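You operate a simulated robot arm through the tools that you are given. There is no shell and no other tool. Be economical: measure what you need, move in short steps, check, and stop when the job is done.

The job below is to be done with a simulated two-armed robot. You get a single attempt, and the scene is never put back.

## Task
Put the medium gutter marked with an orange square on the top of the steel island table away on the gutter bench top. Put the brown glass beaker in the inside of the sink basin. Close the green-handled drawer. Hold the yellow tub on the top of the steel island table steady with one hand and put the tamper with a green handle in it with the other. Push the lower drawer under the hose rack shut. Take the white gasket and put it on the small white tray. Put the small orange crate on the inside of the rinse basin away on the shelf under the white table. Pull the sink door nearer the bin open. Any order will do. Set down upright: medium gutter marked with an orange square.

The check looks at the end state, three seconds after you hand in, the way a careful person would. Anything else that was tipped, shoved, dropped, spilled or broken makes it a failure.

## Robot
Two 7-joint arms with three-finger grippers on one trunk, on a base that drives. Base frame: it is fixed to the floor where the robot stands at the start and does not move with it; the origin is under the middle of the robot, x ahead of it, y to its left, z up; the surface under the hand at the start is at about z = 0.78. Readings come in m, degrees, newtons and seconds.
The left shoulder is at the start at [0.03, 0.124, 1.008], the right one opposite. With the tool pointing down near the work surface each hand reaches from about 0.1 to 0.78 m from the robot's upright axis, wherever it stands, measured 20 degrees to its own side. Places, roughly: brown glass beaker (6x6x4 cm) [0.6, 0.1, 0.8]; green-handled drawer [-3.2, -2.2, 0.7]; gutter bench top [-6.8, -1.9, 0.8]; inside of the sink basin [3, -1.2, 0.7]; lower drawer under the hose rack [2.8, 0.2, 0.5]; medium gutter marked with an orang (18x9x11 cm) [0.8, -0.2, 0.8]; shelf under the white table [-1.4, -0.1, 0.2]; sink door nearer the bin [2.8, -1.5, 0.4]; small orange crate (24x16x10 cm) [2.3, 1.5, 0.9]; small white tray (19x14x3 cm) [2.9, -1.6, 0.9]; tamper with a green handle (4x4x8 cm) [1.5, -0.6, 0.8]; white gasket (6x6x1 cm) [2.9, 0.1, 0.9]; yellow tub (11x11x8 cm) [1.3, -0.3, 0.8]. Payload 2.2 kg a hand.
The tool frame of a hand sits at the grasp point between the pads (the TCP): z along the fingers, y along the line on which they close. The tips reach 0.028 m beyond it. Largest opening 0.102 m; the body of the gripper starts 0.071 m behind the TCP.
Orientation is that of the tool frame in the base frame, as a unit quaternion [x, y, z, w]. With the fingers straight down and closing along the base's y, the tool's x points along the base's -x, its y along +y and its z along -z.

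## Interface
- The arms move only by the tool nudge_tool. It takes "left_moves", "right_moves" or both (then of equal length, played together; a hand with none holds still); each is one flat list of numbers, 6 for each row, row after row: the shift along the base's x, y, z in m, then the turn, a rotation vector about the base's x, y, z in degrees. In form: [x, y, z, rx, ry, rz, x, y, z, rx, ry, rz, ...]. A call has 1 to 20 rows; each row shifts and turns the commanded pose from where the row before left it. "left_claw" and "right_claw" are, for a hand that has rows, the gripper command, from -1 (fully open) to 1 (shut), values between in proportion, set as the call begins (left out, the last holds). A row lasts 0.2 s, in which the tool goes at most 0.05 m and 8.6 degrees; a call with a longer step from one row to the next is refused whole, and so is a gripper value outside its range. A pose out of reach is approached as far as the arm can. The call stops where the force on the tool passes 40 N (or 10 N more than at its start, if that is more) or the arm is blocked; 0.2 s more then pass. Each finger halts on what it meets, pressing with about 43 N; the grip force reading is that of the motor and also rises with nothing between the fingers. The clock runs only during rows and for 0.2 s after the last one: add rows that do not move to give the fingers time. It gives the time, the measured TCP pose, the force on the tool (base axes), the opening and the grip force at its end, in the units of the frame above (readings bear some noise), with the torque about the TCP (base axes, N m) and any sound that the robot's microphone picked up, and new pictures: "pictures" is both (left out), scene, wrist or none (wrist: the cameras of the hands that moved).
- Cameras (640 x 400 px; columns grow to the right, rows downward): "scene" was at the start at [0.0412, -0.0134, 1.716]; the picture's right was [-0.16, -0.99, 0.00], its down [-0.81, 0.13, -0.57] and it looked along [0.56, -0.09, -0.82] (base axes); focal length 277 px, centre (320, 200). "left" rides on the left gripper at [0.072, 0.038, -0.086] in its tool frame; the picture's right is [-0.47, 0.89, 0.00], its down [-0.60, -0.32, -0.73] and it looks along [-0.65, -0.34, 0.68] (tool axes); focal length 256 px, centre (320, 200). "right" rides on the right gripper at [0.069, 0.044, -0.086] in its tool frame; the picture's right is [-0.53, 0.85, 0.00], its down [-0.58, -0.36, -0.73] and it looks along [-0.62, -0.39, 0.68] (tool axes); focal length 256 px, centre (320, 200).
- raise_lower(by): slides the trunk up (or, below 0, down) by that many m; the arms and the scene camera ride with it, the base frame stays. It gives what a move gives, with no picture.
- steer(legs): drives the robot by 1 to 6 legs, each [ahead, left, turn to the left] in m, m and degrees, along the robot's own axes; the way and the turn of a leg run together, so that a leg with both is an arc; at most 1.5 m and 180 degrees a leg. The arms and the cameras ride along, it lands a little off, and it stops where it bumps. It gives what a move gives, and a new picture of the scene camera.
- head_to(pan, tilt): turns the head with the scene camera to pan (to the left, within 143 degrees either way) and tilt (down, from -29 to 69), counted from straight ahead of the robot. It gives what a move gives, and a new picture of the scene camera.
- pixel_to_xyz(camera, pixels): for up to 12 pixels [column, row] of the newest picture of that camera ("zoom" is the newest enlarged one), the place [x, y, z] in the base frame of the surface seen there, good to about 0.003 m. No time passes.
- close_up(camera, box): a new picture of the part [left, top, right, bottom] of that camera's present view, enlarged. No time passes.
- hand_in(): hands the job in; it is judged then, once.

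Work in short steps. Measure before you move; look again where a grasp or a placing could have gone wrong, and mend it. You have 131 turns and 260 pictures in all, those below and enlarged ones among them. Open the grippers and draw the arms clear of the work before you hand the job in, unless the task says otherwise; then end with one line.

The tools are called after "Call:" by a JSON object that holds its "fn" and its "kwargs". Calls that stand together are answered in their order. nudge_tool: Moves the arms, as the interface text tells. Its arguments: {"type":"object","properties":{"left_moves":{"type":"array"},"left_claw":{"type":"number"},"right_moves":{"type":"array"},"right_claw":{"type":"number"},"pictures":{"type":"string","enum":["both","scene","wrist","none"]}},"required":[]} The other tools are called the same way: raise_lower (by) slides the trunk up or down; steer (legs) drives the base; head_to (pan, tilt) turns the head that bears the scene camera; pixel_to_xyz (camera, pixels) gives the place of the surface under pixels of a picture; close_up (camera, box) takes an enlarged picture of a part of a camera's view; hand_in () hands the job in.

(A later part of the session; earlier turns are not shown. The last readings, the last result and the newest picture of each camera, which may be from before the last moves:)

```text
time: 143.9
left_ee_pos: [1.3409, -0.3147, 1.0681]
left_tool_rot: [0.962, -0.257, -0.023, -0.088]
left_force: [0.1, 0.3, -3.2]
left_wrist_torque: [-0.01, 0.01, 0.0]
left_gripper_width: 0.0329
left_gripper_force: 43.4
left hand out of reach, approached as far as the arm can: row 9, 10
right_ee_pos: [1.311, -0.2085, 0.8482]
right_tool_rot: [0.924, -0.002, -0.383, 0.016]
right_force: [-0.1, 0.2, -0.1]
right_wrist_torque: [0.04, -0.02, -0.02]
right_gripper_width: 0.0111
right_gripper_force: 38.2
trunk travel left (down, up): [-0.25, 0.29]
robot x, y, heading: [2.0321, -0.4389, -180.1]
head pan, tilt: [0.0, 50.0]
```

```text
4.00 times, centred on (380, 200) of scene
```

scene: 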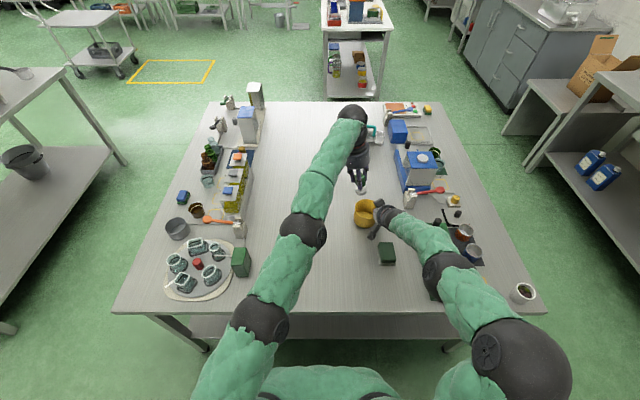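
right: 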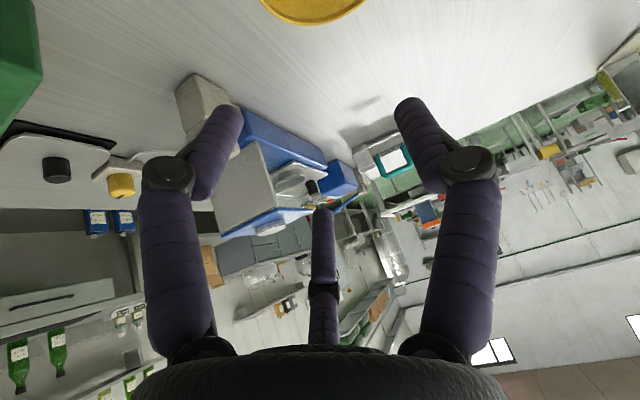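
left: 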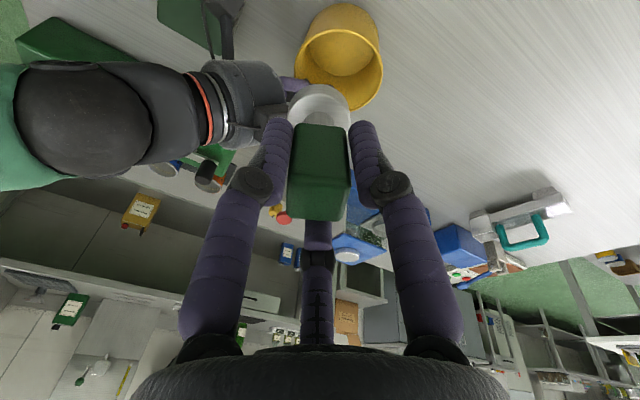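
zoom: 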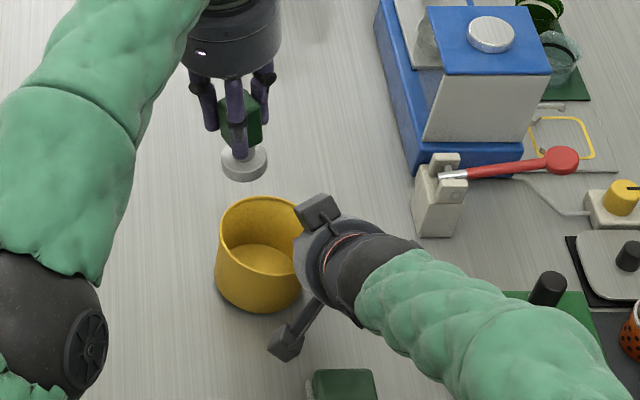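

The left arm is at its reach limit across the body. I release the tub, lift the right hand, and shift the base 0.11 m toward the tub's side and a bit closer.

Call:
{"fn": "nudge_tool", "kwargs": {"right_moves": [0, 0, 0, 0, 0, 0, 0, 0, 0, 0, 0, 0, 0, 0, 0.02, 0, 0, 0, 0.005, 0, 0.04, 0, 0, 0, 0.02, 0, 0.04, 0, 0, 0, 0.02, 0, 0.04, 0, 0, 0], "right_claw": -0.57, "left_moves": [0.01, -0.02, 0, 0, 0, 0, 0.01, -0.02, 0, 0, 0, 0, 0.02, -0.02, 0, 0, 0, 0, 0.02, -0.02, 0, 0, 0, 0, 0.02, -0.02, 0, 0, 0, 0, 0.02, -0.02, 0, 0, 0, 0], "pictures": "none"}}

Call:
{"fn": "steer", "kwargs": {"legs": [[0.04, -0.11, 0]]}}

Call:
{"fn": "close_up", "kwargs": {"camera": "scene", "box": [270, 140, 430, 260]}}

```text
time: 145.3
left_ee_pos: [1.4256, -0.4322, 1.0738]
left_tool_rot: [0.961, -0.255, -0.028, -0.101]
left_force: [1.0, 0.0, -1.0]
left_wrist_torque: [-0.03, -0.01, 0.03]
left_gripper_width: 0.0334
left_gripper_force: 43.4
left hand out of reach, approached as far as the arm can: row 2, 3
right_ee_pos: [1.3579, -0.2084, 0.9882]
right_tool_rot: [0.923, -0.001, -0.383, 0.017]
right_force: [0.4, -1.6, -1.0]
right_wrist_torque: [0.02, 0.0, 0.0]
right_gripper_width: 0.0801
right_gripper_force: 0.0
trunk travel left (down, up): [-0.25, 0.29]
robot x, y, heading: [2.0343, -0.4432, -179.9]
head pan, tilt: [0.0, 50.0]
```

```text
time: 146.5
left_ee_pos: [1.3852, -0.3204, 1.07]
left_tool_rot: [0.961, -0.256, -0.026, -0.101]
left_force: [-1.2, 0.5, -2.8]
left_wrist_torque: [-0.06, 0.03, 0.0]
left_gripper_width: 0.0332
left_gripper_force: 43.2
right_ee_pos: [1.3144, -0.0974, 0.988]
right_tool_rot: [0.923, -0.001, -0.383, 0.017]
right_force: [-0.8, 1.2, 1.0]
right_wrist_torque: [0.0, 0.01, 0.01]
right_gripper_width: 0.08
right_gripper_force: 0.0
trunk travel left (down, up): [-0.25, 0.29]
robot x, y, heading: [1.9949, -0.3334, -179.9]
head pan, tilt: [0.0, 50.0]
```

scene: 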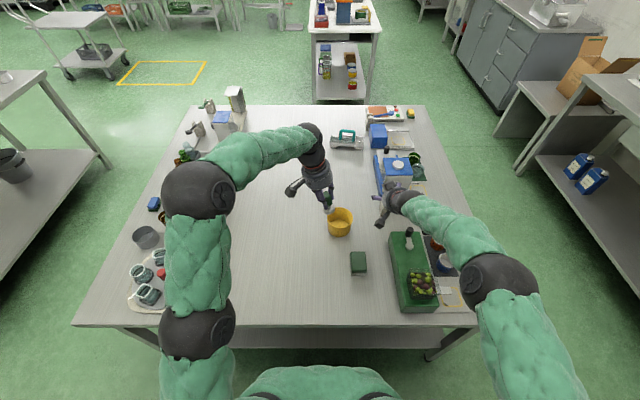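

```text
3.33 times, centred on (350, 200) of scene
```

zoom: 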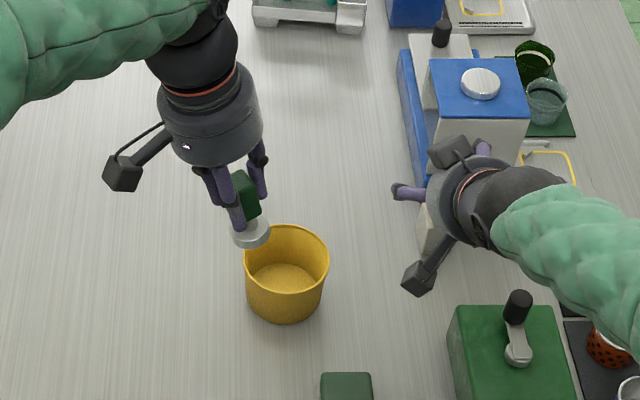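

Robot is now at y=−0.333. I remeasure the tub's rim before regripping.

Call:
{"fn": "pixel_to_xyz", "kwargs": {"camera": "zoom", "pixels": [[246, 262], [328, 262], [300, 226], [285, 292], [285, 320], [325, 250]]}}

Call:
{"fn": "nudge_tool", "kwargs": {"left_moves": [0.01, -0.03, 0, 0, 0, 0, 0.01, -0.03, 0, 0, 0, 0, 0.01, -0.03, 0, 0, 0, 0], "right_moves": [0, -0.035, 0, 0, 0, 0, 0, -0.037, 0, 0, 0, 0, 0, -0.037, 0, 0, 0, 0], "pictures": "none"}}

```text
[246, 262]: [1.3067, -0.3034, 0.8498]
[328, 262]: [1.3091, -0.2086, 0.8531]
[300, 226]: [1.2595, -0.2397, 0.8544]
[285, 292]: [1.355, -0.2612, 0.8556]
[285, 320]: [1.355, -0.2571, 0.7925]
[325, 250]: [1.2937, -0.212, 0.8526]
```

```text
time: 147.3
left_ee_pos: [1.4155, -0.4119, 1.0715]
left_tool_rot: [0.961, -0.257, -0.026, -0.102]
left_force: [-0.2, -0.7, -2.1]
left_wrist_torque: [0.03, -0.03, -0.02]
left_gripper_width: 0.0332
left_gripper_force: 43.7
right_ee_pos: [1.3178, -0.209, 0.9897]
right_tool_rot: [0.923, -0.002, -0.384, 0.016]
right_force: [-0.2, 0.0, -0.3]
right_wrist_torque: [0.0, -0.01, -0.03]
right_gripper_width: 0.0799
right_gripper_force: 0.0
trunk travel left (down, up): [-0.25, 0.29]
robot x, y, heading: [1.9926, -0.3322, -179.8]
head pan, tilt: [0.0, 50.0]
```

The tub is unmoved at (1.307, −0.256). I lower the right hand again and close on the wall.

Call:
{"fn": "nudge_tool", "kwargs": {"right_moves": [-0.003, 0.001, -0.04, 0, 0, 0, -0.003, 0.001, -0.04, 0, 0, 0, -0.003, 0, -0.04, 0, 0, 0, 0, 0, -0.022, 0, 0, 0], "pictures": "none"}}

Call:
{"fn": "nudge_tool", "kwargs": {"right_moves": [0, 0, 0, 0, 0, 0, 0, 0, 0, 0, 0, 0, 0, 0, 0, 0, 0, 0, 0, 0, 0, 0, 0, 0], "right_claw": 1, "pictures": "none"}}

Call:
{"fn": "nudge_tool", "kwargs": {"left_moves": [-0.025, 0.035, 0, 0, 0, 0, -0.025, 0.035, 0, 0, 0, 0, -0.025, 0.034, -0.02, 0, 0, 0, -0.025, 0.034, -0.02, 0, 0, 0], "pictures": "both"}}

Call:
{"fn": "close_up", "kwargs": {"camera": "scene", "box": [270, 140, 430, 260]}}

```text
time: 148.3
left_ee_pos: [1.4147, -0.411, 1.0708]
left_tool_rot: [0.961, -0.256, -0.026, -0.102]
left_force: [0.5, 0.5, -1.5]
left_wrist_torque: [-0.03, 0.01, -0.01]
left_gripper_width: 0.0332
left_gripper_force: 43.3
right_ee_pos: [1.3069, -0.2054, 0.8455]
right_tool_rot: [0.923, -0.002, -0.384, 0.016]
right_force: [-0.2, 0.9, 0.4]
right_wrist_torque: [-0.02, -0.04, -0.01]
right_gripper_width: 0.0798
right_gripper_force: 0.0
trunk travel left (down, up): [-0.25, 0.29]
robot x, y, heading: [1.9913, -0.3339, -179.8]
head pan, tilt: [0.0, 50.0]
```

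```text
time: 149.3
left_ee_pos: [1.4153, -0.412, 1.071]
left_tool_rot: [0.961, -0.256, -0.026, -0.101]
left_force: [2.0, -0.4, -2.5]
left_wrist_torque: [-0.02, 0.0, -0.03]
left_gripper_width: 0.0332
left_gripper_force: 42.5
right_ee_pos: [1.3077, -0.2049, 0.8458]
right_tool_rot: [0.924, -0.002, -0.383, 0.016]
right_force: [-0.7, -0.3, 0.0]
right_wrist_torque: [0.06, 0.02, -0.01]
right_gripper_width: 0.0089
right_gripper_force: 36.7
trunk travel left (down, up): [-0.25, 0.29]
robot x, y, heading: [1.994, -0.3319, -179.6]
head pan, tilt: [0.0, 50.0]
```

```text
time: 150.3
left_ee_pos: [1.3139, -0.2718, 1.0314]
left_tool_rot: [0.961, -0.256, -0.026, -0.101]
left_force: [-1.1, -0.9, -2.2]
left_wrist_torque: [-0.02, 0.0, 0.0]
left_gripper_width: 0.0333
left_gripper_force: 42.8
right_ee_pos: [1.3077, -0.204, 0.8451]
right_tool_rot: [0.923, -0.002, -0.383, 0.016]
right_force: [0.1, 0.6, 0.3]
right_wrist_torque: [-0.01, -0.03, -0.02]
right_gripper_width: 0.0088
right_gripper_force: 36.5
trunk travel left (down, up): [-0.25, 0.29]
robot x, y, heading: [1.9902, -0.3375, -180.1]
head pan, tilt: [0.0, 50.0]
```

scene: 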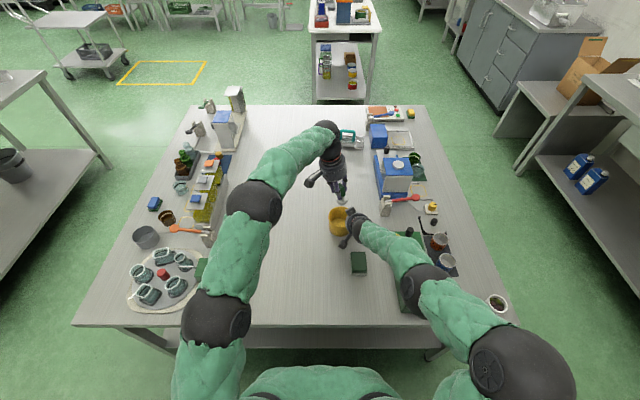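
left: 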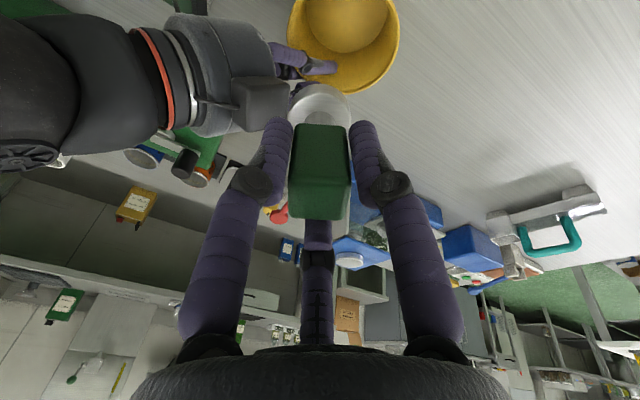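

```text
3.33 times, centred on (350, 200) of scene
```

zoom: 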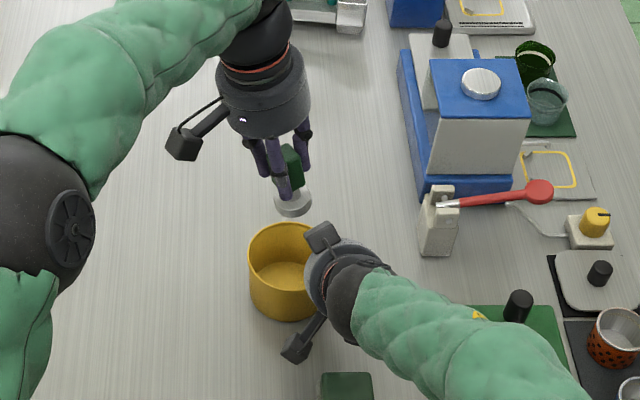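

Tamper base is at about (1.314, −0.257, 0.96), above the tub. I check the place of the small block on the right hand at zoom (322,237), since it's close to the path.

Call:
{"fn": "pixel_to_xyz", "kwargs": {"camera": "zoom", "pixels": [[322, 237], [312, 232], [330, 250], [292, 205], [252, 268], [270, 305], [180, 145], [280, 228]]}}

```text
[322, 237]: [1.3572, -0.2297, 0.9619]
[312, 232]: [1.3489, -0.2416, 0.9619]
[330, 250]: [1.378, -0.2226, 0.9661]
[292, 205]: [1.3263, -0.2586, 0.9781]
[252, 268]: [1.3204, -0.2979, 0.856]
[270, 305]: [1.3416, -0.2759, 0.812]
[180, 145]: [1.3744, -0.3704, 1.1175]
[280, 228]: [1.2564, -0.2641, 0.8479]
```

The block is ~7 cm from the planned hand axis, which is OK. I shift the tamper slightly to the far side (TCP 1.292, −0.277) and descend in small rows.

Call:
{"fn": "nudge_tool", "kwargs": {"left_moves": [-0.022, -0.005, 0, 0, 0, 0, 0, 0, -0.04, 0, 0, 0, 0, 0, -0.04, 0, 0, 0, 0, 0, -0.035, 0, 0, 0, 0, 0, -0.02, 0, 0, 0], "pictures": "both"}}

Call:
{"fn": "close_up", "kwargs": {"camera": "scene", "box": [270, 140, 430, 260]}}

```text
time: 151.5
left_ee_pos: [1.2931, -0.2788, 0.8953]
left_tool_rot: [0.961, -0.256, -0.026, -0.101]
left_force: [-0.2, -0.4, -1.5]
left_wrist_torque: [0.01, -0.01, 0.02]
left_gripper_width: 0.0334
left_gripper_force: 43.1
right_ee_pos: [1.3078, -0.2044, 0.8457]
right_tool_rot: [0.923, -0.002, -0.383, 0.016]
right_force: [-0.2, -0.5, 0.3]
right_wrist_torque: [0.0, 0.05, 0.0]
right_gripper_width: 0.0087
right_gripper_force: 37.0
trunk travel left (down, up): [-0.25, 0.29]
robot x, y, heading: [1.9946, -0.333, -179.6]
head pan, tilt: [0.0, 50.0]
```

scene: 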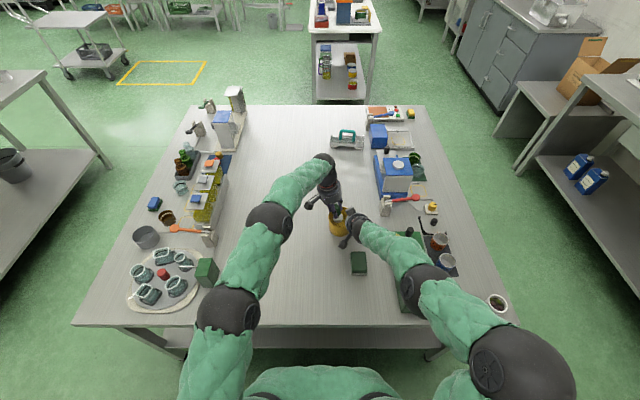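
left: 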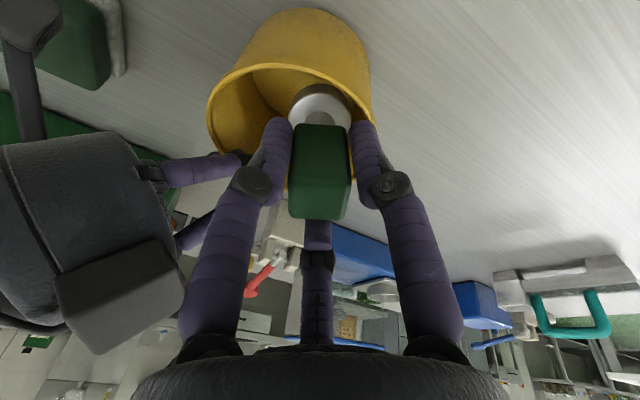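

```text
3.33 times, centred on (350, 200) of scene
```

zoom: 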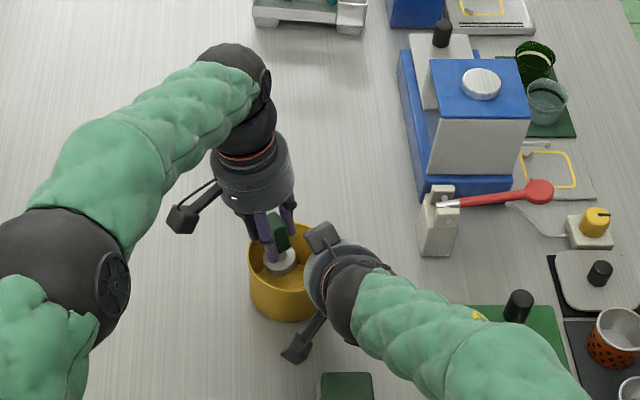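

The base is inside the rim but the hand sits a bit toward the far wall; I shift by (+0.010, +0.005) and lower ~3 cm, watching force.

Call:
{"fn": "nudge_tool", "kwargs": {"left_moves": [0.01, 0.005, 0, 0, 0, 0, 0, 0, -0.015, 0, 0, 0, 0, 0, -0.01, 0, 0, 0, 0, 0, -0.007, 0, 0, 0], "pictures": "wrist"}}

```text
time: 152.5
left_ee_pos: [1.3044, -0.2728, 0.8645]
left_tool_rot: [0.961, -0.257, -0.028, -0.101]
left_force: [-2.0, 7.6, 3.1]
left_wrist_torque: [-0.07, 0.07, -0.09]
left_gripper_width: 0.0332
left_gripper_force: 42.6
right_ee_pos: [1.3067, -0.2067, 0.8454]
right_tool_rot: [0.924, -0.001, -0.383, 0.018]
right_force: [-1.2, -6.8, 0.6]
right_wrist_torque: [0.05, 0.03, -0.01]
right_gripper_width: 0.0082
right_gripper_force: 36.3
trunk travel left (down, up): [-0.25, 0.29]
robot x, y, heading: [1.9925, -0.3376, -179.9]
head pan, tilt: [0.0, 50.0]
```

left: 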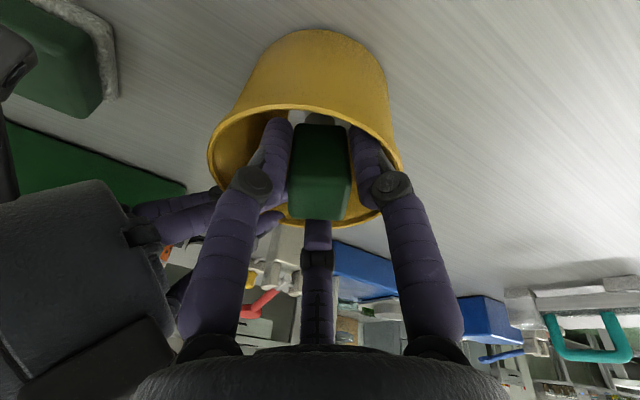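

Light contact with the tub wall (7.6 N), and the tamper base is ~1 cm above the floor. I shift +3 mm off the wall, open just enough to free it, and lift slowly.

Call:
{"fn": "nudge_tool", "kwargs": {"left_moves": [0, 0.004, -0.003, 0, 0, 0, 0, 0, -0.003, 0, 0, 0], "pictures": "none"}}

Call:
{"fn": "nudge_tool", "kwargs": {"left_moves": [0, 0, 0, 0, 0, 0, 0, 0, 0, 0, 0, 0], "left_claw": 0.15, "pictures": "wrist"}}

```text
time: 153.1
left_ee_pos: [1.3026, -0.2688, 0.8582]
left_tool_rot: [0.961, -0.256, -0.027, -0.101]
left_force: [-0.4, 4.0, 2.1]
left_wrist_torque: [-0.13, 0.05, -0.08]
left_gripper_width: 0.0332
left_gripper_force: 43.4
right_ee_pos: [1.308, -0.2059, 0.8457]
right_tool_rot: [0.924, -0.002, -0.383, 0.016]
right_force: [1.4, -4.9, 1.1]
right_wrist_torque: [-0.19, -0.22, 0.18]
right_gripper_width: 0.0083
right_gripper_force: 36.6
trunk travel left (down, up): [-0.25, 0.29]
robot x, y, heading: [1.9926, -0.3323, -179.9]
head pan, tilt: [0.0, 50.0]
```

```text
time: 153.7
left_ee_pos: [1.3045, -0.2676, 0.8576]
left_tool_rot: [0.961, -0.255, -0.026, -0.102]
left_force: [1.4, 10.6, 3.7]
left_wrist_torque: [-0.01, 0.04, -0.11]
left_gripper_width: 0.038
left_gripper_force: 0.1
right_ee_pos: [1.3077, -0.2059, 0.8447]
right_tool_rot: [0.924, -0.001, -0.383, 0.017]
right_force: [-0.6, -9.8, 1.1]
right_wrist_torque: [-0.05, -0.17, 0.1]
right_gripper_width: 0.0081
right_gripper_force: 36.1
trunk travel left (down, up): [-0.25, 0.29]
robot x, y, heading: [1.9911, -0.335, -180.2]
head pan, tilt: [0.0, 50.0]
```

left: 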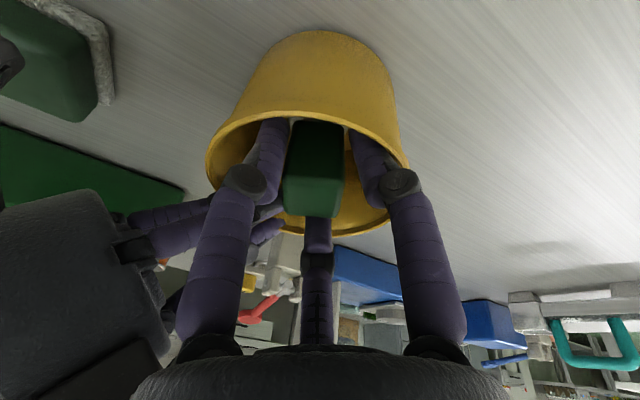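

The tamper is loose (grip force 0.1). I lift the left hand along its axis and check that the tamper stays.

Call:
{"fn": "nudge_tool", "kwargs": {"left_moves": [0, -0.002, 0.012, 0, 0, 0, 0, -0.003, 0.015, 0, 0, 0, 0, -0.004, 0.02, 0, 0, 0, 0, -0.007, 0.035, 0, 0, 0, 0, -0.009, 0.04, 0, 0, 0], "left_claw": 0.1, "pictures": "both"}}

Call:
{"fn": "close_up", "kwargs": {"camera": "scene", "box": [290, 170, 410, 260]}}

```text
time: 154.9
left_ee_pos: [1.3049, -0.2944, 0.9792]
left_tool_rot: [0.961, -0.256, -0.025, -0.101]
left_force: [0.7, 0.5, -0.6]
left_wrist_torque: [0.02, 0.03, 0.03]
left_gripper_width: 0.0459
left_gripper_force: 0.0
right_ee_pos: [1.3071, -0.205, 0.8449]
right_tool_rot: [0.924, -0.002, -0.383, 0.017]
right_force: [1.9, 1.4, 3.2]
right_wrist_torque: [-0.25, -0.31, 0.14]
right_gripper_width: 0.0083
right_gripper_force: 35.7
trunk travel left (down, up): [-0.25, 0.29]
robot x, y, heading: [1.9898, -0.3341, -180.1]
head pan, tilt: [0.0, 50.0]
```

scene: 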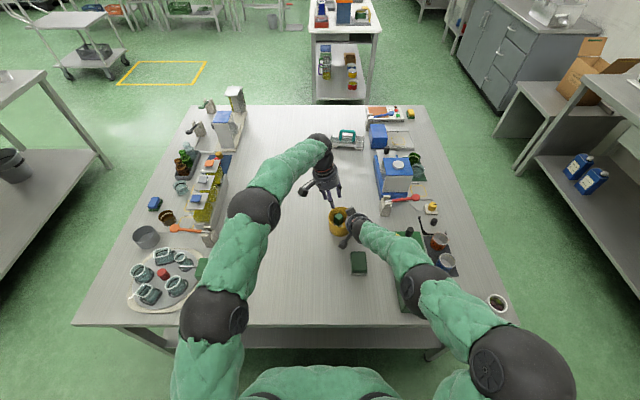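
left: 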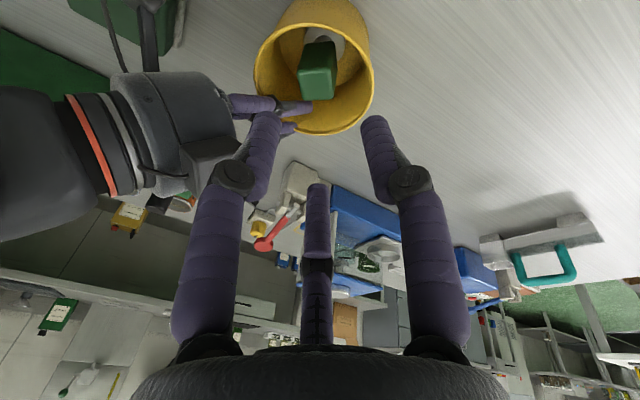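

```text
4.44 times, centred on (350, 215) of scene
```

zoom: 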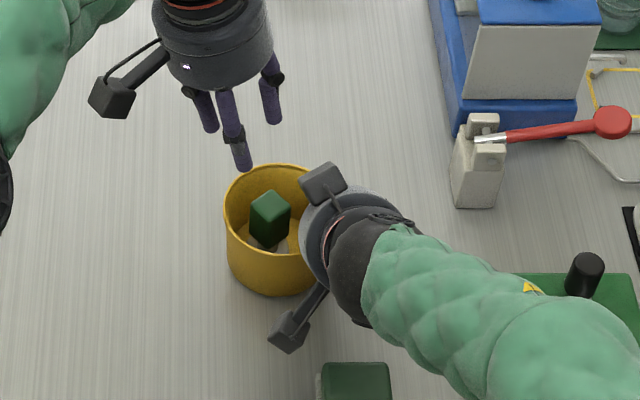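

The tamper stands in the tub. I withdraw the left arm, then open the right just a little and lift it clear.

Call:
{"fn": "nudge_tool", "kwargs": {"left_moves": [0.02, -0.035, 0.02, 0, 0, 0, 0.025, -0.035, 0.02, 0, 0, 0, 0.03, -0.035, 0, 0, 0, 0, 0.03, -0.035, 0, 0, 0, 0, 0.03, -0.035, 0, 0, 0, 0, 0.03, -0.03, 0, 0, 0, 0, 0.03, -0.02, 0, -6, 0, 0, 0.03, -0.02, 0, -6, 0, 0], "pictures": "none"}}

Call:
{"fn": "nudge_tool", "kwargs": {"right_moves": [0, 0, 0, 0, 0, 0, 0, 0, 0, 0, 0, 0, 0, 0.002, 0.015, 0, 0, 0, 0, 0.002, 0.02, 0, 0, 0, 0, 0, 0.03, 0, 0, 0, 0, 0, 0.04, 0, 0, 0], "right_claw": 0.35, "pictures": "scene"}}

Call:
{"fn": "close_up", "kwargs": {"camera": "scene", "box": [290, 170, 410, 260]}}

```text
time: 156.7
left_ee_pos: [1.5305, -0.5401, 1.0205]
left_tool_rot: [0.966, -0.258, 0.001, 0.0]
left_force: [-0.4, -0.6, -0.3]
left_wrist_torque: [-0.02, 0.01, -0.03]
left_gripper_width: 0.0458
left_gripper_force: 0.0
right_ee_pos: [1.3089, -0.2061, 0.8459]
right_tool_rot: [0.924, -0.001, -0.383, 0.017]
right_force: [2.4, 0.3, 4.2]
right_wrist_torque: [-0.33, -0.39, 0.15]
right_gripper_width: 0.0078
right_gripper_force: 35.6
trunk travel left (down, up): [-0.25, 0.29]
robot x, y, heading: [1.995, -0.3303, -180.0]
head pan, tilt: [0.0, 50.0]
```

```text
time: 158.1
left_ee_pos: [1.5282, -0.5391, 1.0192]
left_tool_rot: [0.966, -0.257, 0.001, -0.001]
left_force: [-0.3, -0.1, 0.0]
left_wrist_torque: [-0.01, 0.01, 0.0]
left_gripper_width: 0.0461
left_gripper_force: 0.2
right_ee_pos: [1.3085, -0.2026, 0.9513]
right_tool_rot: [0.924, 0.0, -0.382, 0.017]
right_force: [0.5, -0.3, -0.8]
right_wrist_torque: [0.02, 0.05, 0.0]
right_gripper_width: 0.0334
right_gripper_force: 0.1
trunk travel left (down, up): [-0.25, 0.29]
robot x, y, heading: [1.9926, -0.3338, -180.1]
head pan, tilt: [0.0, 50.0]
```

scene: 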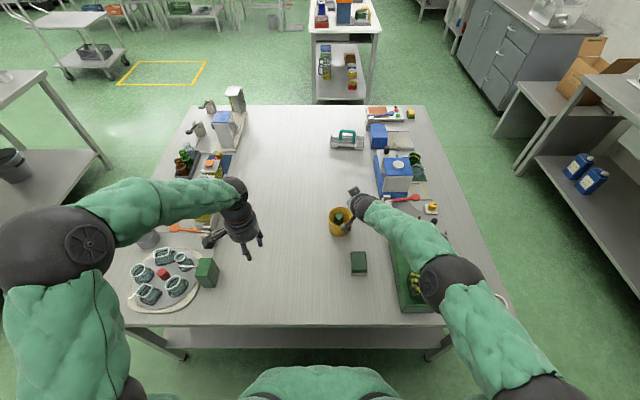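

```text
4.44 times, centred on (350, 215) of scene
```

zoom: 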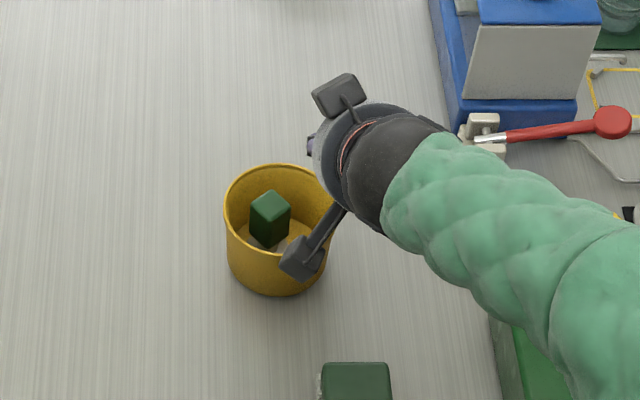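

Task done with the tub; the tamper stays inside. I raise and un-tilt the right arm and pull it back for driving.

Call:
{"fn": "nudge_tool", "kwargs": {"right_moves": [0.01, 0, 0.04, 0, 0, 0, 0.02, 0, 0.04, 0, 0, 0, 0.03, 0, 0.03, 0, -7.5, 0, 0.035, -0.01, 0.02, 0, -7.5, 0, 0.035, -0.01, 0, 0, -7.5, 0, 0.04, -0.01, 0, 0, -7.5, 0, 0.04, -0.01, 0, 0, -7.5, 0, 0.04, -0.01, 0, 0, -7.5, 0, 0.03, 0, 0, 0, 0, 0], "left_moves": [0.02, 0, 0.02, 0, 0, 7.5, 0.02, 0, 0.02, 0, 0, 7.5, 0.02, 0, 0.02, 0, 0, 7.5, 0.01, 0, 0, 0, 0, 7.5, 0, 0, 0, 0, 0, 0, 0, 0, 0, 0, 0, 0, 0, 0, 0, 0, 0, 0, 0, 0, 0, 0, 0, 0, 0, 0, 0, 0, 0, 0], "right_claw": -0.57, "left_claw": -0.57, "pictures": "none"}}

Call:
{"fn": "steer", "kwargs": {"legs": [[-0.22, 0, 0], [0, 0, -90], [1.1, 0, 0], [0.1, -0.05, 0]]}}

```text
time: 160.1
left_ee_pos: [1.5998, -0.5388, 1.0791]
left_tool_rot: [1.0, 0.002, 0.0, 0.0]
left_force: [0.7, 0.3, 0.2]
left_wrist_torque: [0.0, 0.02, -0.02]
left_gripper_width: 0.0804
left_gripper_force: 0.0
right_ee_pos: [1.5877, -0.2511, 1.0824]
right_tool_rot: [1.0, -0.008, 0.0, 0.015]
right_force: [0.0, 1.3, -0.3]
right_wrist_torque: [0.0, 0.04, 0.03]
right_gripper_width: 0.0801
right_gripper_force: 0.1
trunk travel left (down, up): [-0.25, 0.29]
robot x, y, heading: [1.9903, -0.3348, -179.9]
head pan, tilt: [0.0, 50.0]
```

```text
time: 171.6
left_ee_pos: [2.0323, 1.2576, 1.0788]
left_tool_rot: [0.713, -0.702, 0.001, 0.001]
left_force: [0.3, 0.2, -0.7]
left_wrist_torque: [-0.04, 0.02, 0.0]
left_gripper_width: 0.0801
left_gripper_force: 0.1
right_ee_pos: [2.3191, 1.2735, 1.0815]
right_tool_rot: [-0.706, 0.708, 0.01, -0.011]
right_force: [0.6, 0.4, 0.2]
right_wrist_torque: [-0.06, 0.01, -0.01]
right_gripper_width: 0.0805
right_gripper_force: 0.0
trunk travel left (down, up): [-0.25, 0.29]
robot x, y, heading: [2.2466, 0.8671, 91.0]
head pan, tilt: [0.0, 50.0]
```

scene: 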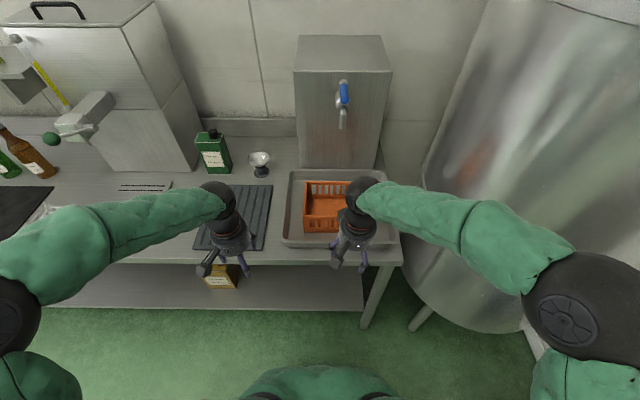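

The orange crate is at (330,207) inside the basin. I move the right hand out of the way and measure.

Call:
{"fn": "nudge_tool", "kwargs": {"right_moves": [0.035, -0.02, 0, 0, 0, 0, 0.035, -0.02, 0, 0, 0, 0, 0.035, -0.02, 0, 0, 0, 0, 0.035, -0.02, 0, 0, 0, 0], "pictures": "scene"}}

Call:
{"fn": "close_up", "kwargs": {"camera": "scene", "box": [260, 140, 420, 260]}}

```text
time: 172.6
left_ee_pos: [2.0318, 1.2559, 1.081]
left_tool_rot: [0.713, -0.701, 0.001, 0.001]
left_force: [-0.5, 0.3, 0.6]
left_wrist_torque: [-0.01, -0.01, 0.02]
left_gripper_width: 0.0801
left_gripper_force: 0.1
right_ee_pos: [2.4595, 1.1925, 1.0821]
right_tool_rot: [-0.706, 0.708, 0.011, -0.009]
right_force: [-0.3, 1.0, -0.4]
right_wrist_torque: [-0.04, 0.0, 0.01]
right_gripper_width: 0.08
right_gripper_force: 0.2
trunk travel left (down, up): [-0.25, 0.29]
robot x, y, heading: [2.2408, 0.8674, 90.7]
head pan, tilt: [0.0, 50.0]
```

scene: 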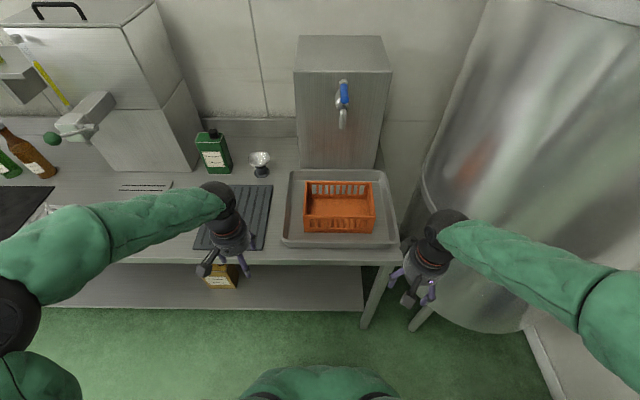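

```text
3.33 times, centred on (340, 200) of scene
```

zoom: 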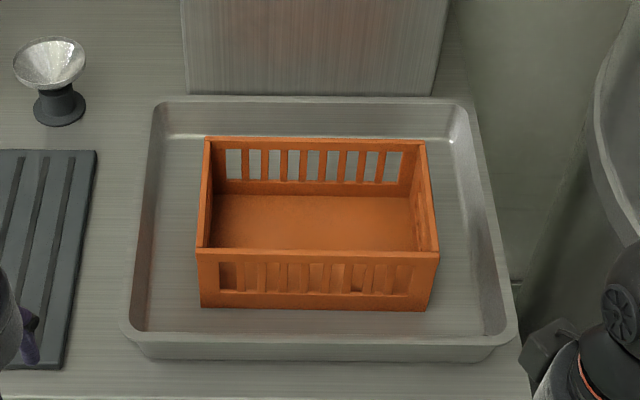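

Call:
{"fn": "pixel_to_xyz", "kwargs": {"camera": "zoom", "pixels": [[200, 250], [437, 252], [207, 140], [424, 144], [318, 251], [320, 220], [318, 300], [320, 320], [320, 345], [203, 195], [431, 200], [320, 140]]}}

```text
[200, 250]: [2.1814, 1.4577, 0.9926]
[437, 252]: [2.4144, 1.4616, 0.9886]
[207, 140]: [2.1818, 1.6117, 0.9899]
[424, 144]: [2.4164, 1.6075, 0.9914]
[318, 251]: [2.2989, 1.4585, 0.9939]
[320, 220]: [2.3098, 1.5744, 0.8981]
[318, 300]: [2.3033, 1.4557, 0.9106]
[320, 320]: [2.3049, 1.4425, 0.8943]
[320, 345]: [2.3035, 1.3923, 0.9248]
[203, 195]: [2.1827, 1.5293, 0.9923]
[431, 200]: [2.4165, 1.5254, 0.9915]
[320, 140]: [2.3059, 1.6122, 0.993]
```

Crate: x 2.181–2.416, y 1.457–1.612, rim z 0.992. I centre the base on it, then bring both hands over the two end walls, leaning 40° forward.

Call:
{"fn": "steer", "kwargs": {"legs": [[0, -0.055, -0.7]]}}

Call:
{"fn": "nudge_tool", "kwargs": {"left_moves": [0.0104, 0.0293, 0, 4.5, 0, 0, 0.0104, 0.0293, 0, 4.5, 0, 0, 0.0104, 0.0293, 0, 4.5, 0, 0, 0.0104, 0.0293, 0, 4.5, 0, 0, 0.0104, 0.0293, 0, 4.5, 0, 0, 0.0104, 0.0293, 0, 4.5, 0, 0, 0.0104, 0.0293, 0, 4.5, 0, 0, 0.0104, 0.0293, 0, 4.5, 0, 0, 0.0104, 0.0293, 0, 4.5, 0, 0], "right_moves": [-0.0119, 0.0367, 0, 4.5, 0, 0, -0.0119, 0.0367, 0, 4.5, 0, 0, -0.0119, 0.0367, 0, 4.5, 0, 0, -0.0119, 0.0367, 0, 4.5, 0, 0, -0.0119, 0.0367, 0, 4.5, 0, 0, -0.0119, 0.0367, 0, 4.5, 0, 0, -0.0119, 0.0367, 0, 4.5, 0, 0, -0.0119, 0.0367, 0, 4.5, 0, 0, -0.0119, 0.0367, 0, 4.5, 0, 0], "pictures": "scene"}}

Call:
{"fn": "close_up", "kwargs": {"camera": "scene", "box": [240, 140, 400, 260]}}

```text
time: 173.5
left_ee_pos: [2.0933, 1.2587, 1.0801]
left_tool_rot: [0.708, -0.706, 0.0, 0.002]
left_force: [1.1, 0.0, 0.3]
left_wrist_torque: [-0.01, 0.05, -0.01]
left_gripper_width: 0.0799
left_gripper_force: 0.0
right_ee_pos: [2.5192, 1.191, 1.0808]
right_tool_rot: [-0.701, 0.713, 0.011, -0.011]
right_force: [1.2, 0.4, -0.8]
right_wrist_torque: [-0.05, 0.07, 0.0]
right_gripper_width: 0.0796
right_gripper_force: 0.0
trunk travel left (down, up): [-0.25, 0.29]
robot x, y, heading: [2.3013, 0.8648, 90.1]
head pan, tilt: [0.0, 50.0]
```

scene: 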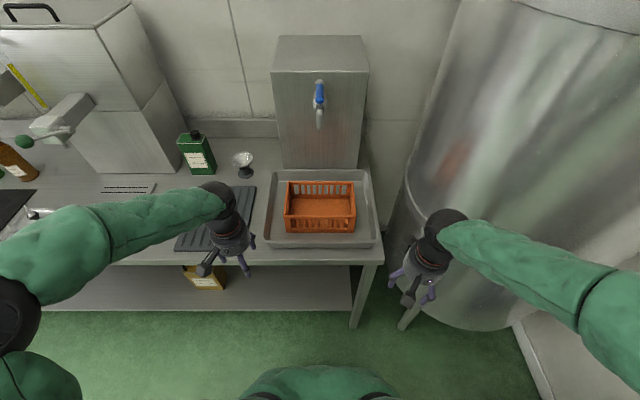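

```text
time: 175.5
left_ee_pos: [2.1867, 1.5262, 1.0788]
left_tool_rot: [0.665, -0.662, -0.244, -0.245]
left_force: [-0.4, -0.2, -0.2]
left_wrist_torque: [-0.04, 0.03, 0.04]
left_gripper_width: 0.08
left_gripper_force: 0.1
right_ee_pos: [2.4101, 1.523, 1.0803]
right_tool_rot: [-0.661, 0.665, 0.256, 0.233]
right_force: [0.7, 1.0, 0.1]
right_wrist_torque: [0.0, 0.02, 0.0]
right_gripper_width: 0.0799
right_gripper_force: 0.1
trunk travel left (down, up): [-0.25, 0.29]
robot x, y, heading: [2.2983, 0.8654, 90.1]
head pan, tilt: [0.0, 50.0]
```

scene: 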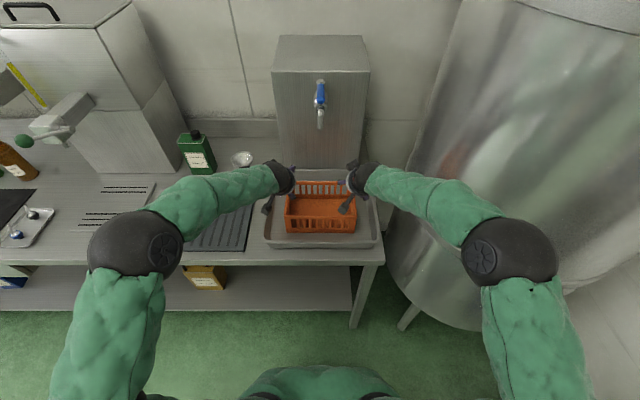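

```text
3.33 times, centred on (320, 200) of scene
```

zoom: 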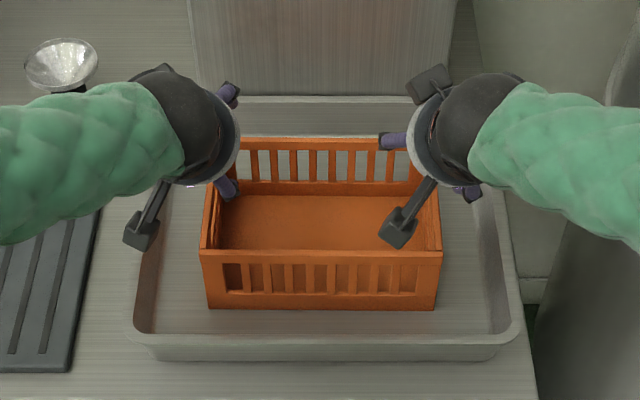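

Both hands are aligned over the end walls. I lower both 0.10 m so each wall is between the fingers.

Call:
{"fn": "nudge_tool", "kwargs": {"left_moves": [-0.001, 0, -0.03, 0, 0, 0, -0.001, 0, -0.03, 0, 0, 0, 0, 0, -0.025, 0, 0, 0, 0, 0, -0.018, 0, 0, 0], "right_moves": [0.001, 0, -0.03, 0, 0, 0, 0.001, 0, -0.03, 0, 0, 0, 0, 0, -0.025, 0, 0, 0, 0, 0, -0.018, 0, 0, 0], "pictures": "scene"}}

Call:
{"fn": "close_up", "kwargs": {"camera": "scene", "box": [240, 140, 400, 260]}}

```text
time: 176.5
left_ee_pos: [2.1835, 1.5259, 0.9758]
left_tool_rot: [0.665, -0.663, -0.244, -0.244]
left_force: [0.6, 0.4, 0.1]
left_wrist_torque: [-0.02, -0.02, 0.0]
left_gripper_width: 0.0801
left_gripper_force: 0.0
right_ee_pos: [2.4115, 1.522, 0.9787]
right_tool_rot: [-0.661, 0.666, 0.256, 0.234]
right_force: [-0.4, 0.2, -0.3]
right_wrist_torque: [-0.01, 0.02, 0.03]
right_gripper_width: 0.08
right_gripper_force: 0.0
trunk travel left (down, up): [-0.25, 0.29]
robot x, y, heading: [2.2991, 0.8683, 90.2]
head pan, tilt: [0.0, 50.0]
```

scene: 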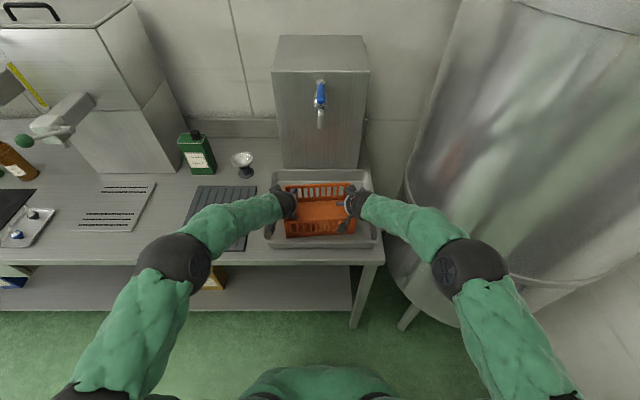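

```text
3.33 times, centred on (320, 200) of scene
```

zoom: 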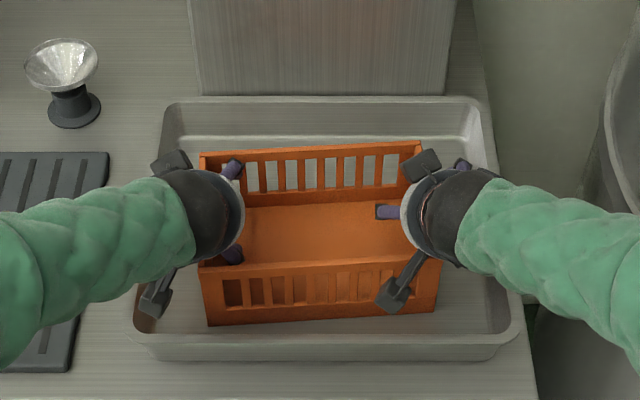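

The crate got slightly turned (~4°) but the fingers straddle both walls. Closing both hands.

Call:
{"fn": "nudge_tool", "kwargs": {"left_moves": [0, 0, 0, 0, 0, 0, 0, 0, 0, 0, 0, 0, 0, 0, 0, 0, 0, 0, 0, 0, 0, 0, 0, 0], "right_moves": [0, 0, 0, 0, 0, 0, 0, 0, 0, 0, 0, 0, 0, 0, 0, 0, 0, 0, 0, 0, 0, 0, 0, 0], "left_claw": 1, "right_claw": 1, "pictures": "none"}}

Call:
{"fn": "nudge_tool", "kwargs": {"left_moves": [0, 0, 0.02, 0, 0, 0, 0, 0, 0.02, 0, 0, 0, 0, 0, 0.02, 0, 0, 0], "right_moves": [0, 0, 0.02, 0, 0, 0, 0, 0, 0.02, 0, 0, 0, 0, 0, 0.02, 0, 0, 0], "pictures": "scene"}}

Call:
{"fn": "close_up", "kwargs": {"camera": "scene", "box": [240, 140, 400, 260]}}

```text
time: 177.5
left_ee_pos: [2.1817, 1.5241, 0.9771]
left_tool_rot: [0.666, -0.661, -0.246, -0.243]
left_force: [-37.7, 7.5, 0.5]
left_wrist_torque: [-0.03, 0.07, 0.56]
left_gripper_width: 0.0123
left_gripper_force: 39.0
right_ee_pos: [2.4151, 1.5209, 0.9793]
right_tool_rot: [-0.66, 0.666, 0.254, 0.235]
right_force: [36.9, -8.7, -0.4]
right_wrist_torque: [0.0, -0.14, 1.15]
right_gripper_width: 0.012
right_gripper_force: 38.3
trunk travel left (down, up): [-0.25, 0.29]
robot x, y, heading: [2.3009, 0.868, 90.1]
head pan, tilt: [0.0, 50.0]
```

```text
time: 178.3
left_ee_pos: [2.1795, 1.5221, 1.0361]
left_tool_rot: [0.666, -0.661, -0.245, -0.243]
left_force: [-37.1, 9.2, -0.7]
left_wrist_torque: [-0.01, 0.13, 0.8]
left_gripper_width: 0.0123
left_gripper_force: 39.1
right_ee_pos: [2.4152, 1.5201, 1.0399]
right_tool_rot: [-0.661, 0.667, 0.253, 0.234]
right_force: [37.3, -10.2, -0.6]
right_wrist_torque: [0.0, -0.25, 1.42]
right_gripper_width: 0.0122
right_gripper_force: 38.9
trunk travel left (down, up): [-0.25, 0.29]
robot x, y, heading: [2.2967, 0.8668, 90.2]
head pan, tilt: [0.0, 50.0]
```

scene: 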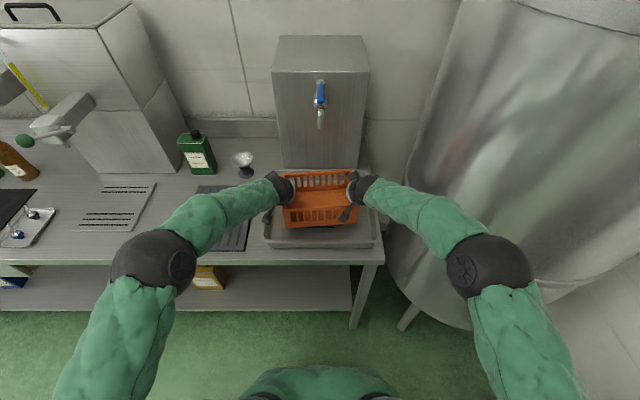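

```text
3.33 times, centred on (320, 200) of scene
```

zoom: 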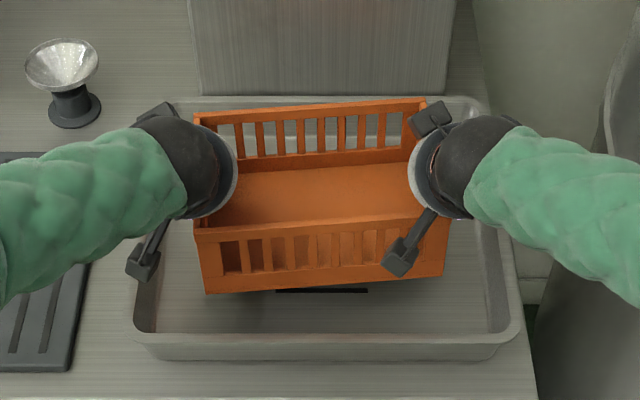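

The crate is lifted, though the hands strain outward (37 N). I ease them together by a few mm, then raise and draw back.

Call:
{"fn": "nudge_tool", "kwargs": {"left_moves": [0.003, 0, 0.02, 0, 0, 0, 0.003, 0, 0.03, 0, 0, 0, 0, 0, 0.03, 0, 0, 0, 0, -0.03, 0, 0, 0, 0, 0, -0.035, 0, 0, 0, 0, 0, -0.035, 0, 0, 0, 0, 0, -0.035, 0, 0, 0, 0], "right_moves": [-0.003, 0, 0.02, 0, 0, 0, -0.003, 0, 0.03, 0, 0, 0, 0, 0, 0.03, 0, 0, 0, 0, -0.03, 0, 0, 0, 0, 0, -0.035, 0, 0, 0, 0, 0, -0.035, 0, 0, 0, 0, 0, -0.035, 0, 0, 0, 0], "pictures": "none"}}

Call:
{"fn": "steer", "kwargs": {"legs": [[-0.1, 0, 0]]}}

```text
time: 178.8
left_ee_pos: [2.1795, 1.5241, 1.0541]
left_tool_rot: [0.668, -0.66, -0.245, -0.242]
left_force: [-1.6, 8.7, -3.4]
left_wrist_torque: [-0.35, 0.22, 1.0]
left_gripper_width: 0.0121
left_gripper_force: 38.6
right_ee_pos: [2.4149, 1.5196, 1.0565]
right_tool_rot: [-0.661, 0.667, 0.252, 0.234]
right_force: [0.5, -9.2, 1.6]
right_wrist_torque: [0.36, 0.17, 1.02]
right_gripper_width: 0.0123
right_gripper_force: 39.4
trunk travel left (down, up): [-0.25, 0.29]
robot x, y, heading: [2.2958, 0.8664, 89.8]
head pan, tilt: [0.0, 50.0]
stopped in row 2 (right hand): the force on the tool passed its limit at 51 N (the readings are from after the stop); the commanded pose is now the measured one
```

```text
time: 179.9
left_ee_pos: [2.1794, 1.4226, 1.055]
left_tool_rot: [0.667, -0.66, -0.246, -0.243]
left_force: [-1.4, 10.0, -2.4]
left_wrist_torque: [0.14, 0.27, 1.21]
left_gripper_width: 0.012
left_gripper_force: 38.4
right_ee_pos: [2.4145, 1.4227, 1.0588]
right_tool_rot: [-0.661, 0.667, 0.253, 0.235]
right_force: [1.1, -10.4, 0.7]
right_wrist_torque: [-0.16, -0.05, 1.21]
right_gripper_width: 0.0124
right_gripper_force: 39.5
trunk travel left (down, up): [-0.25, 0.29]
robot x, y, heading: [2.3002, 0.7668, 90.2]
head pan, tilt: [0.0, 50.0]
```

scene: 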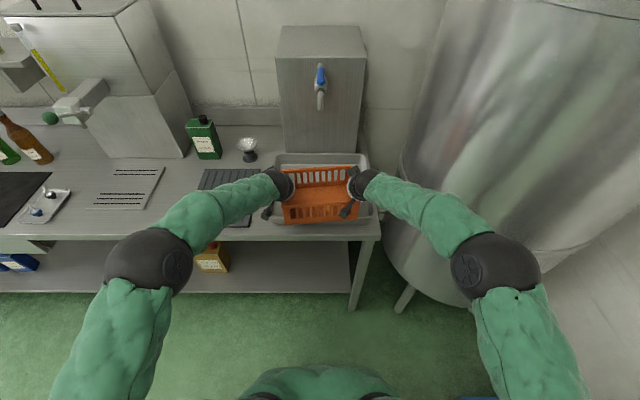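

Stress is relieved. I raise a bit more and draw the crate in toward the body.

Call:
{"fn": "nudge_tool", "kwargs": {"left_moves": [0, 0, 0.025, 0, 0, 0, 0, -0.03, 0.02, 0, 0, 0, 0, -0.035, 0, 0, 0, 0, 0, -0.035, 0, 0, 0, 0, 0, -0.035, 0, 0, 0, 0, 0, -0.035, 0, 0, 0, 0], "right_moves": [0, 0, 0.025, 0, 0, 0, 0, -0.03, 0.02, 0, 0, 0, 0, -0.035, 0, 0, 0, 0, 0, -0.035, 0, 0, 0, 0, 0, -0.035, 0, 0, 0, 0, 0, -0.035, 0, 0, 0, 0], "pictures": "scene"}}

```text
time: 181.3
left_ee_pos: [2.1797, 1.2528, 1.0999]
left_tool_rot: [0.667, -0.66, -0.246, -0.243]
left_force: [11.0, 9.5, -2.5]
left_wrist_torque: [0.19, 0.35, 1.44]
left_gripper_width: 0.0121
left_gripper_force: 38.8
right_ee_pos: [2.4148, 1.2517, 1.1042]
right_tool_rot: [-0.66, 0.667, 0.254, 0.236]
right_force: [-11.1, -10.2, -1.5]
right_wrist_torque: [-0.17, -0.09, 0.93]
right_gripper_width: 0.0123
right_gripper_force: 38.9
trunk travel left (down, up): [-0.25, 0.29]
robot x, y, heading: [2.2961, 0.7691, 90.3]
head pan, tilt: [0.0, 50.0]
```

scene: 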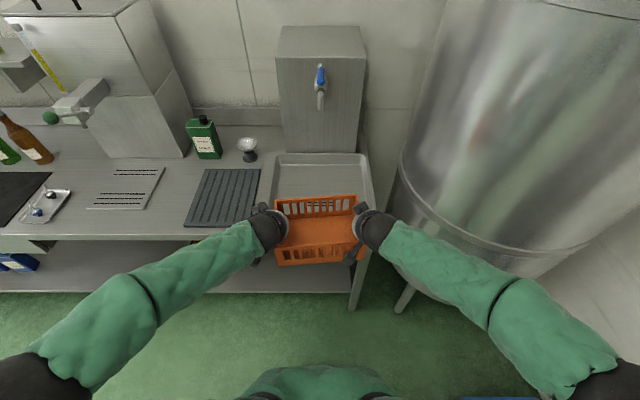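

The crate is close in. I turn to face −x and drive along the corridor toward the white table.

Call:
{"fn": "steer", "kwargs": {"legs": [[0, 0, 89.7], [1.4, 0, 0], [1.2, 0, 0]]}}

Call:
{"fn": "head_to", "kwargs": {"pan": 20, "tilt": 35}}

```text
time: 197.8
left_ee_pos: [-0.7956, 0.7103, 1.0995]
left_tool_rot: [0.939, -0.003, -0.344, -0.002]
left_force: [-8.5, 33.4, -1.7]
left_wrist_torque: [-0.31, -0.11, 1.58]
left_gripper_width: 0.0123
left_gripper_force: 38.3
right_ee_pos: [-0.7919, 0.9452, 1.1034]
right_tool_rot: [0.939, -0.012, -0.344, 0.011]
right_force: [8.3, -32.8, -0.9]
right_wrist_torque: [0.07, 0.05, 0.61]
right_gripper_width: 0.0123
right_gripper_force: 38.9
trunk travel left (down, up): [-0.25, 0.29]
robot x, y, heading: [-0.308, 0.8179, 179.4]
head pan, tilt: [0.0, 50.0]
```

scene: 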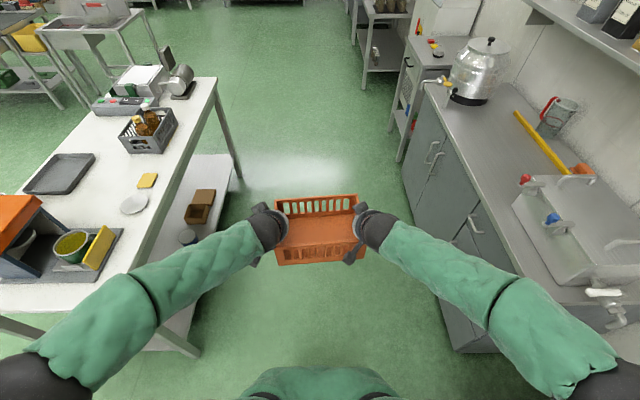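

```text
time: 198.6
left_ee_pos: [-0.7958, 0.7108, 1.0995]
left_tool_rot: [0.939, -0.002, -0.345, -0.002]
left_force: [-9.6, 2.5, -2.4]
left_wrist_torque: [-0.28, 0.07, 1.31]
left_gripper_width: 0.0118
left_gripper_force: 38.8
right_ee_pos: [-0.7914, 0.9456, 1.1032]
right_tool_rot: [0.939, -0.012, -0.344, 0.011]
right_force: [10.0, -2.2, 0.0]
right_wrist_torque: [0.08, -0.09, 0.98]
right_gripper_width: 0.0124
right_gripper_force: 39.5
trunk travel left (down, up): [-0.25, 0.29]
robot x, y, heading: [-0.3043, 0.8197, 179.1]
head pan, tilt: [20.0, 35.0]
```

scene: 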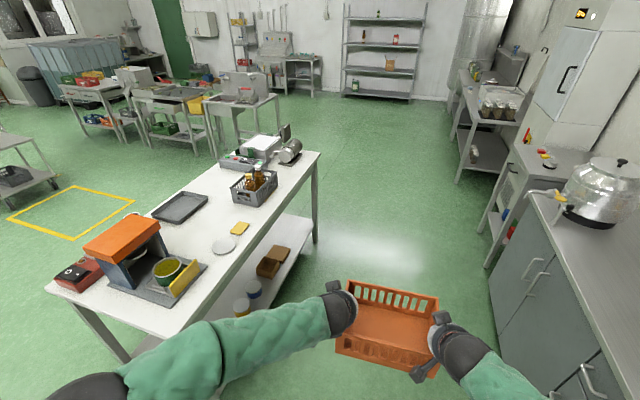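

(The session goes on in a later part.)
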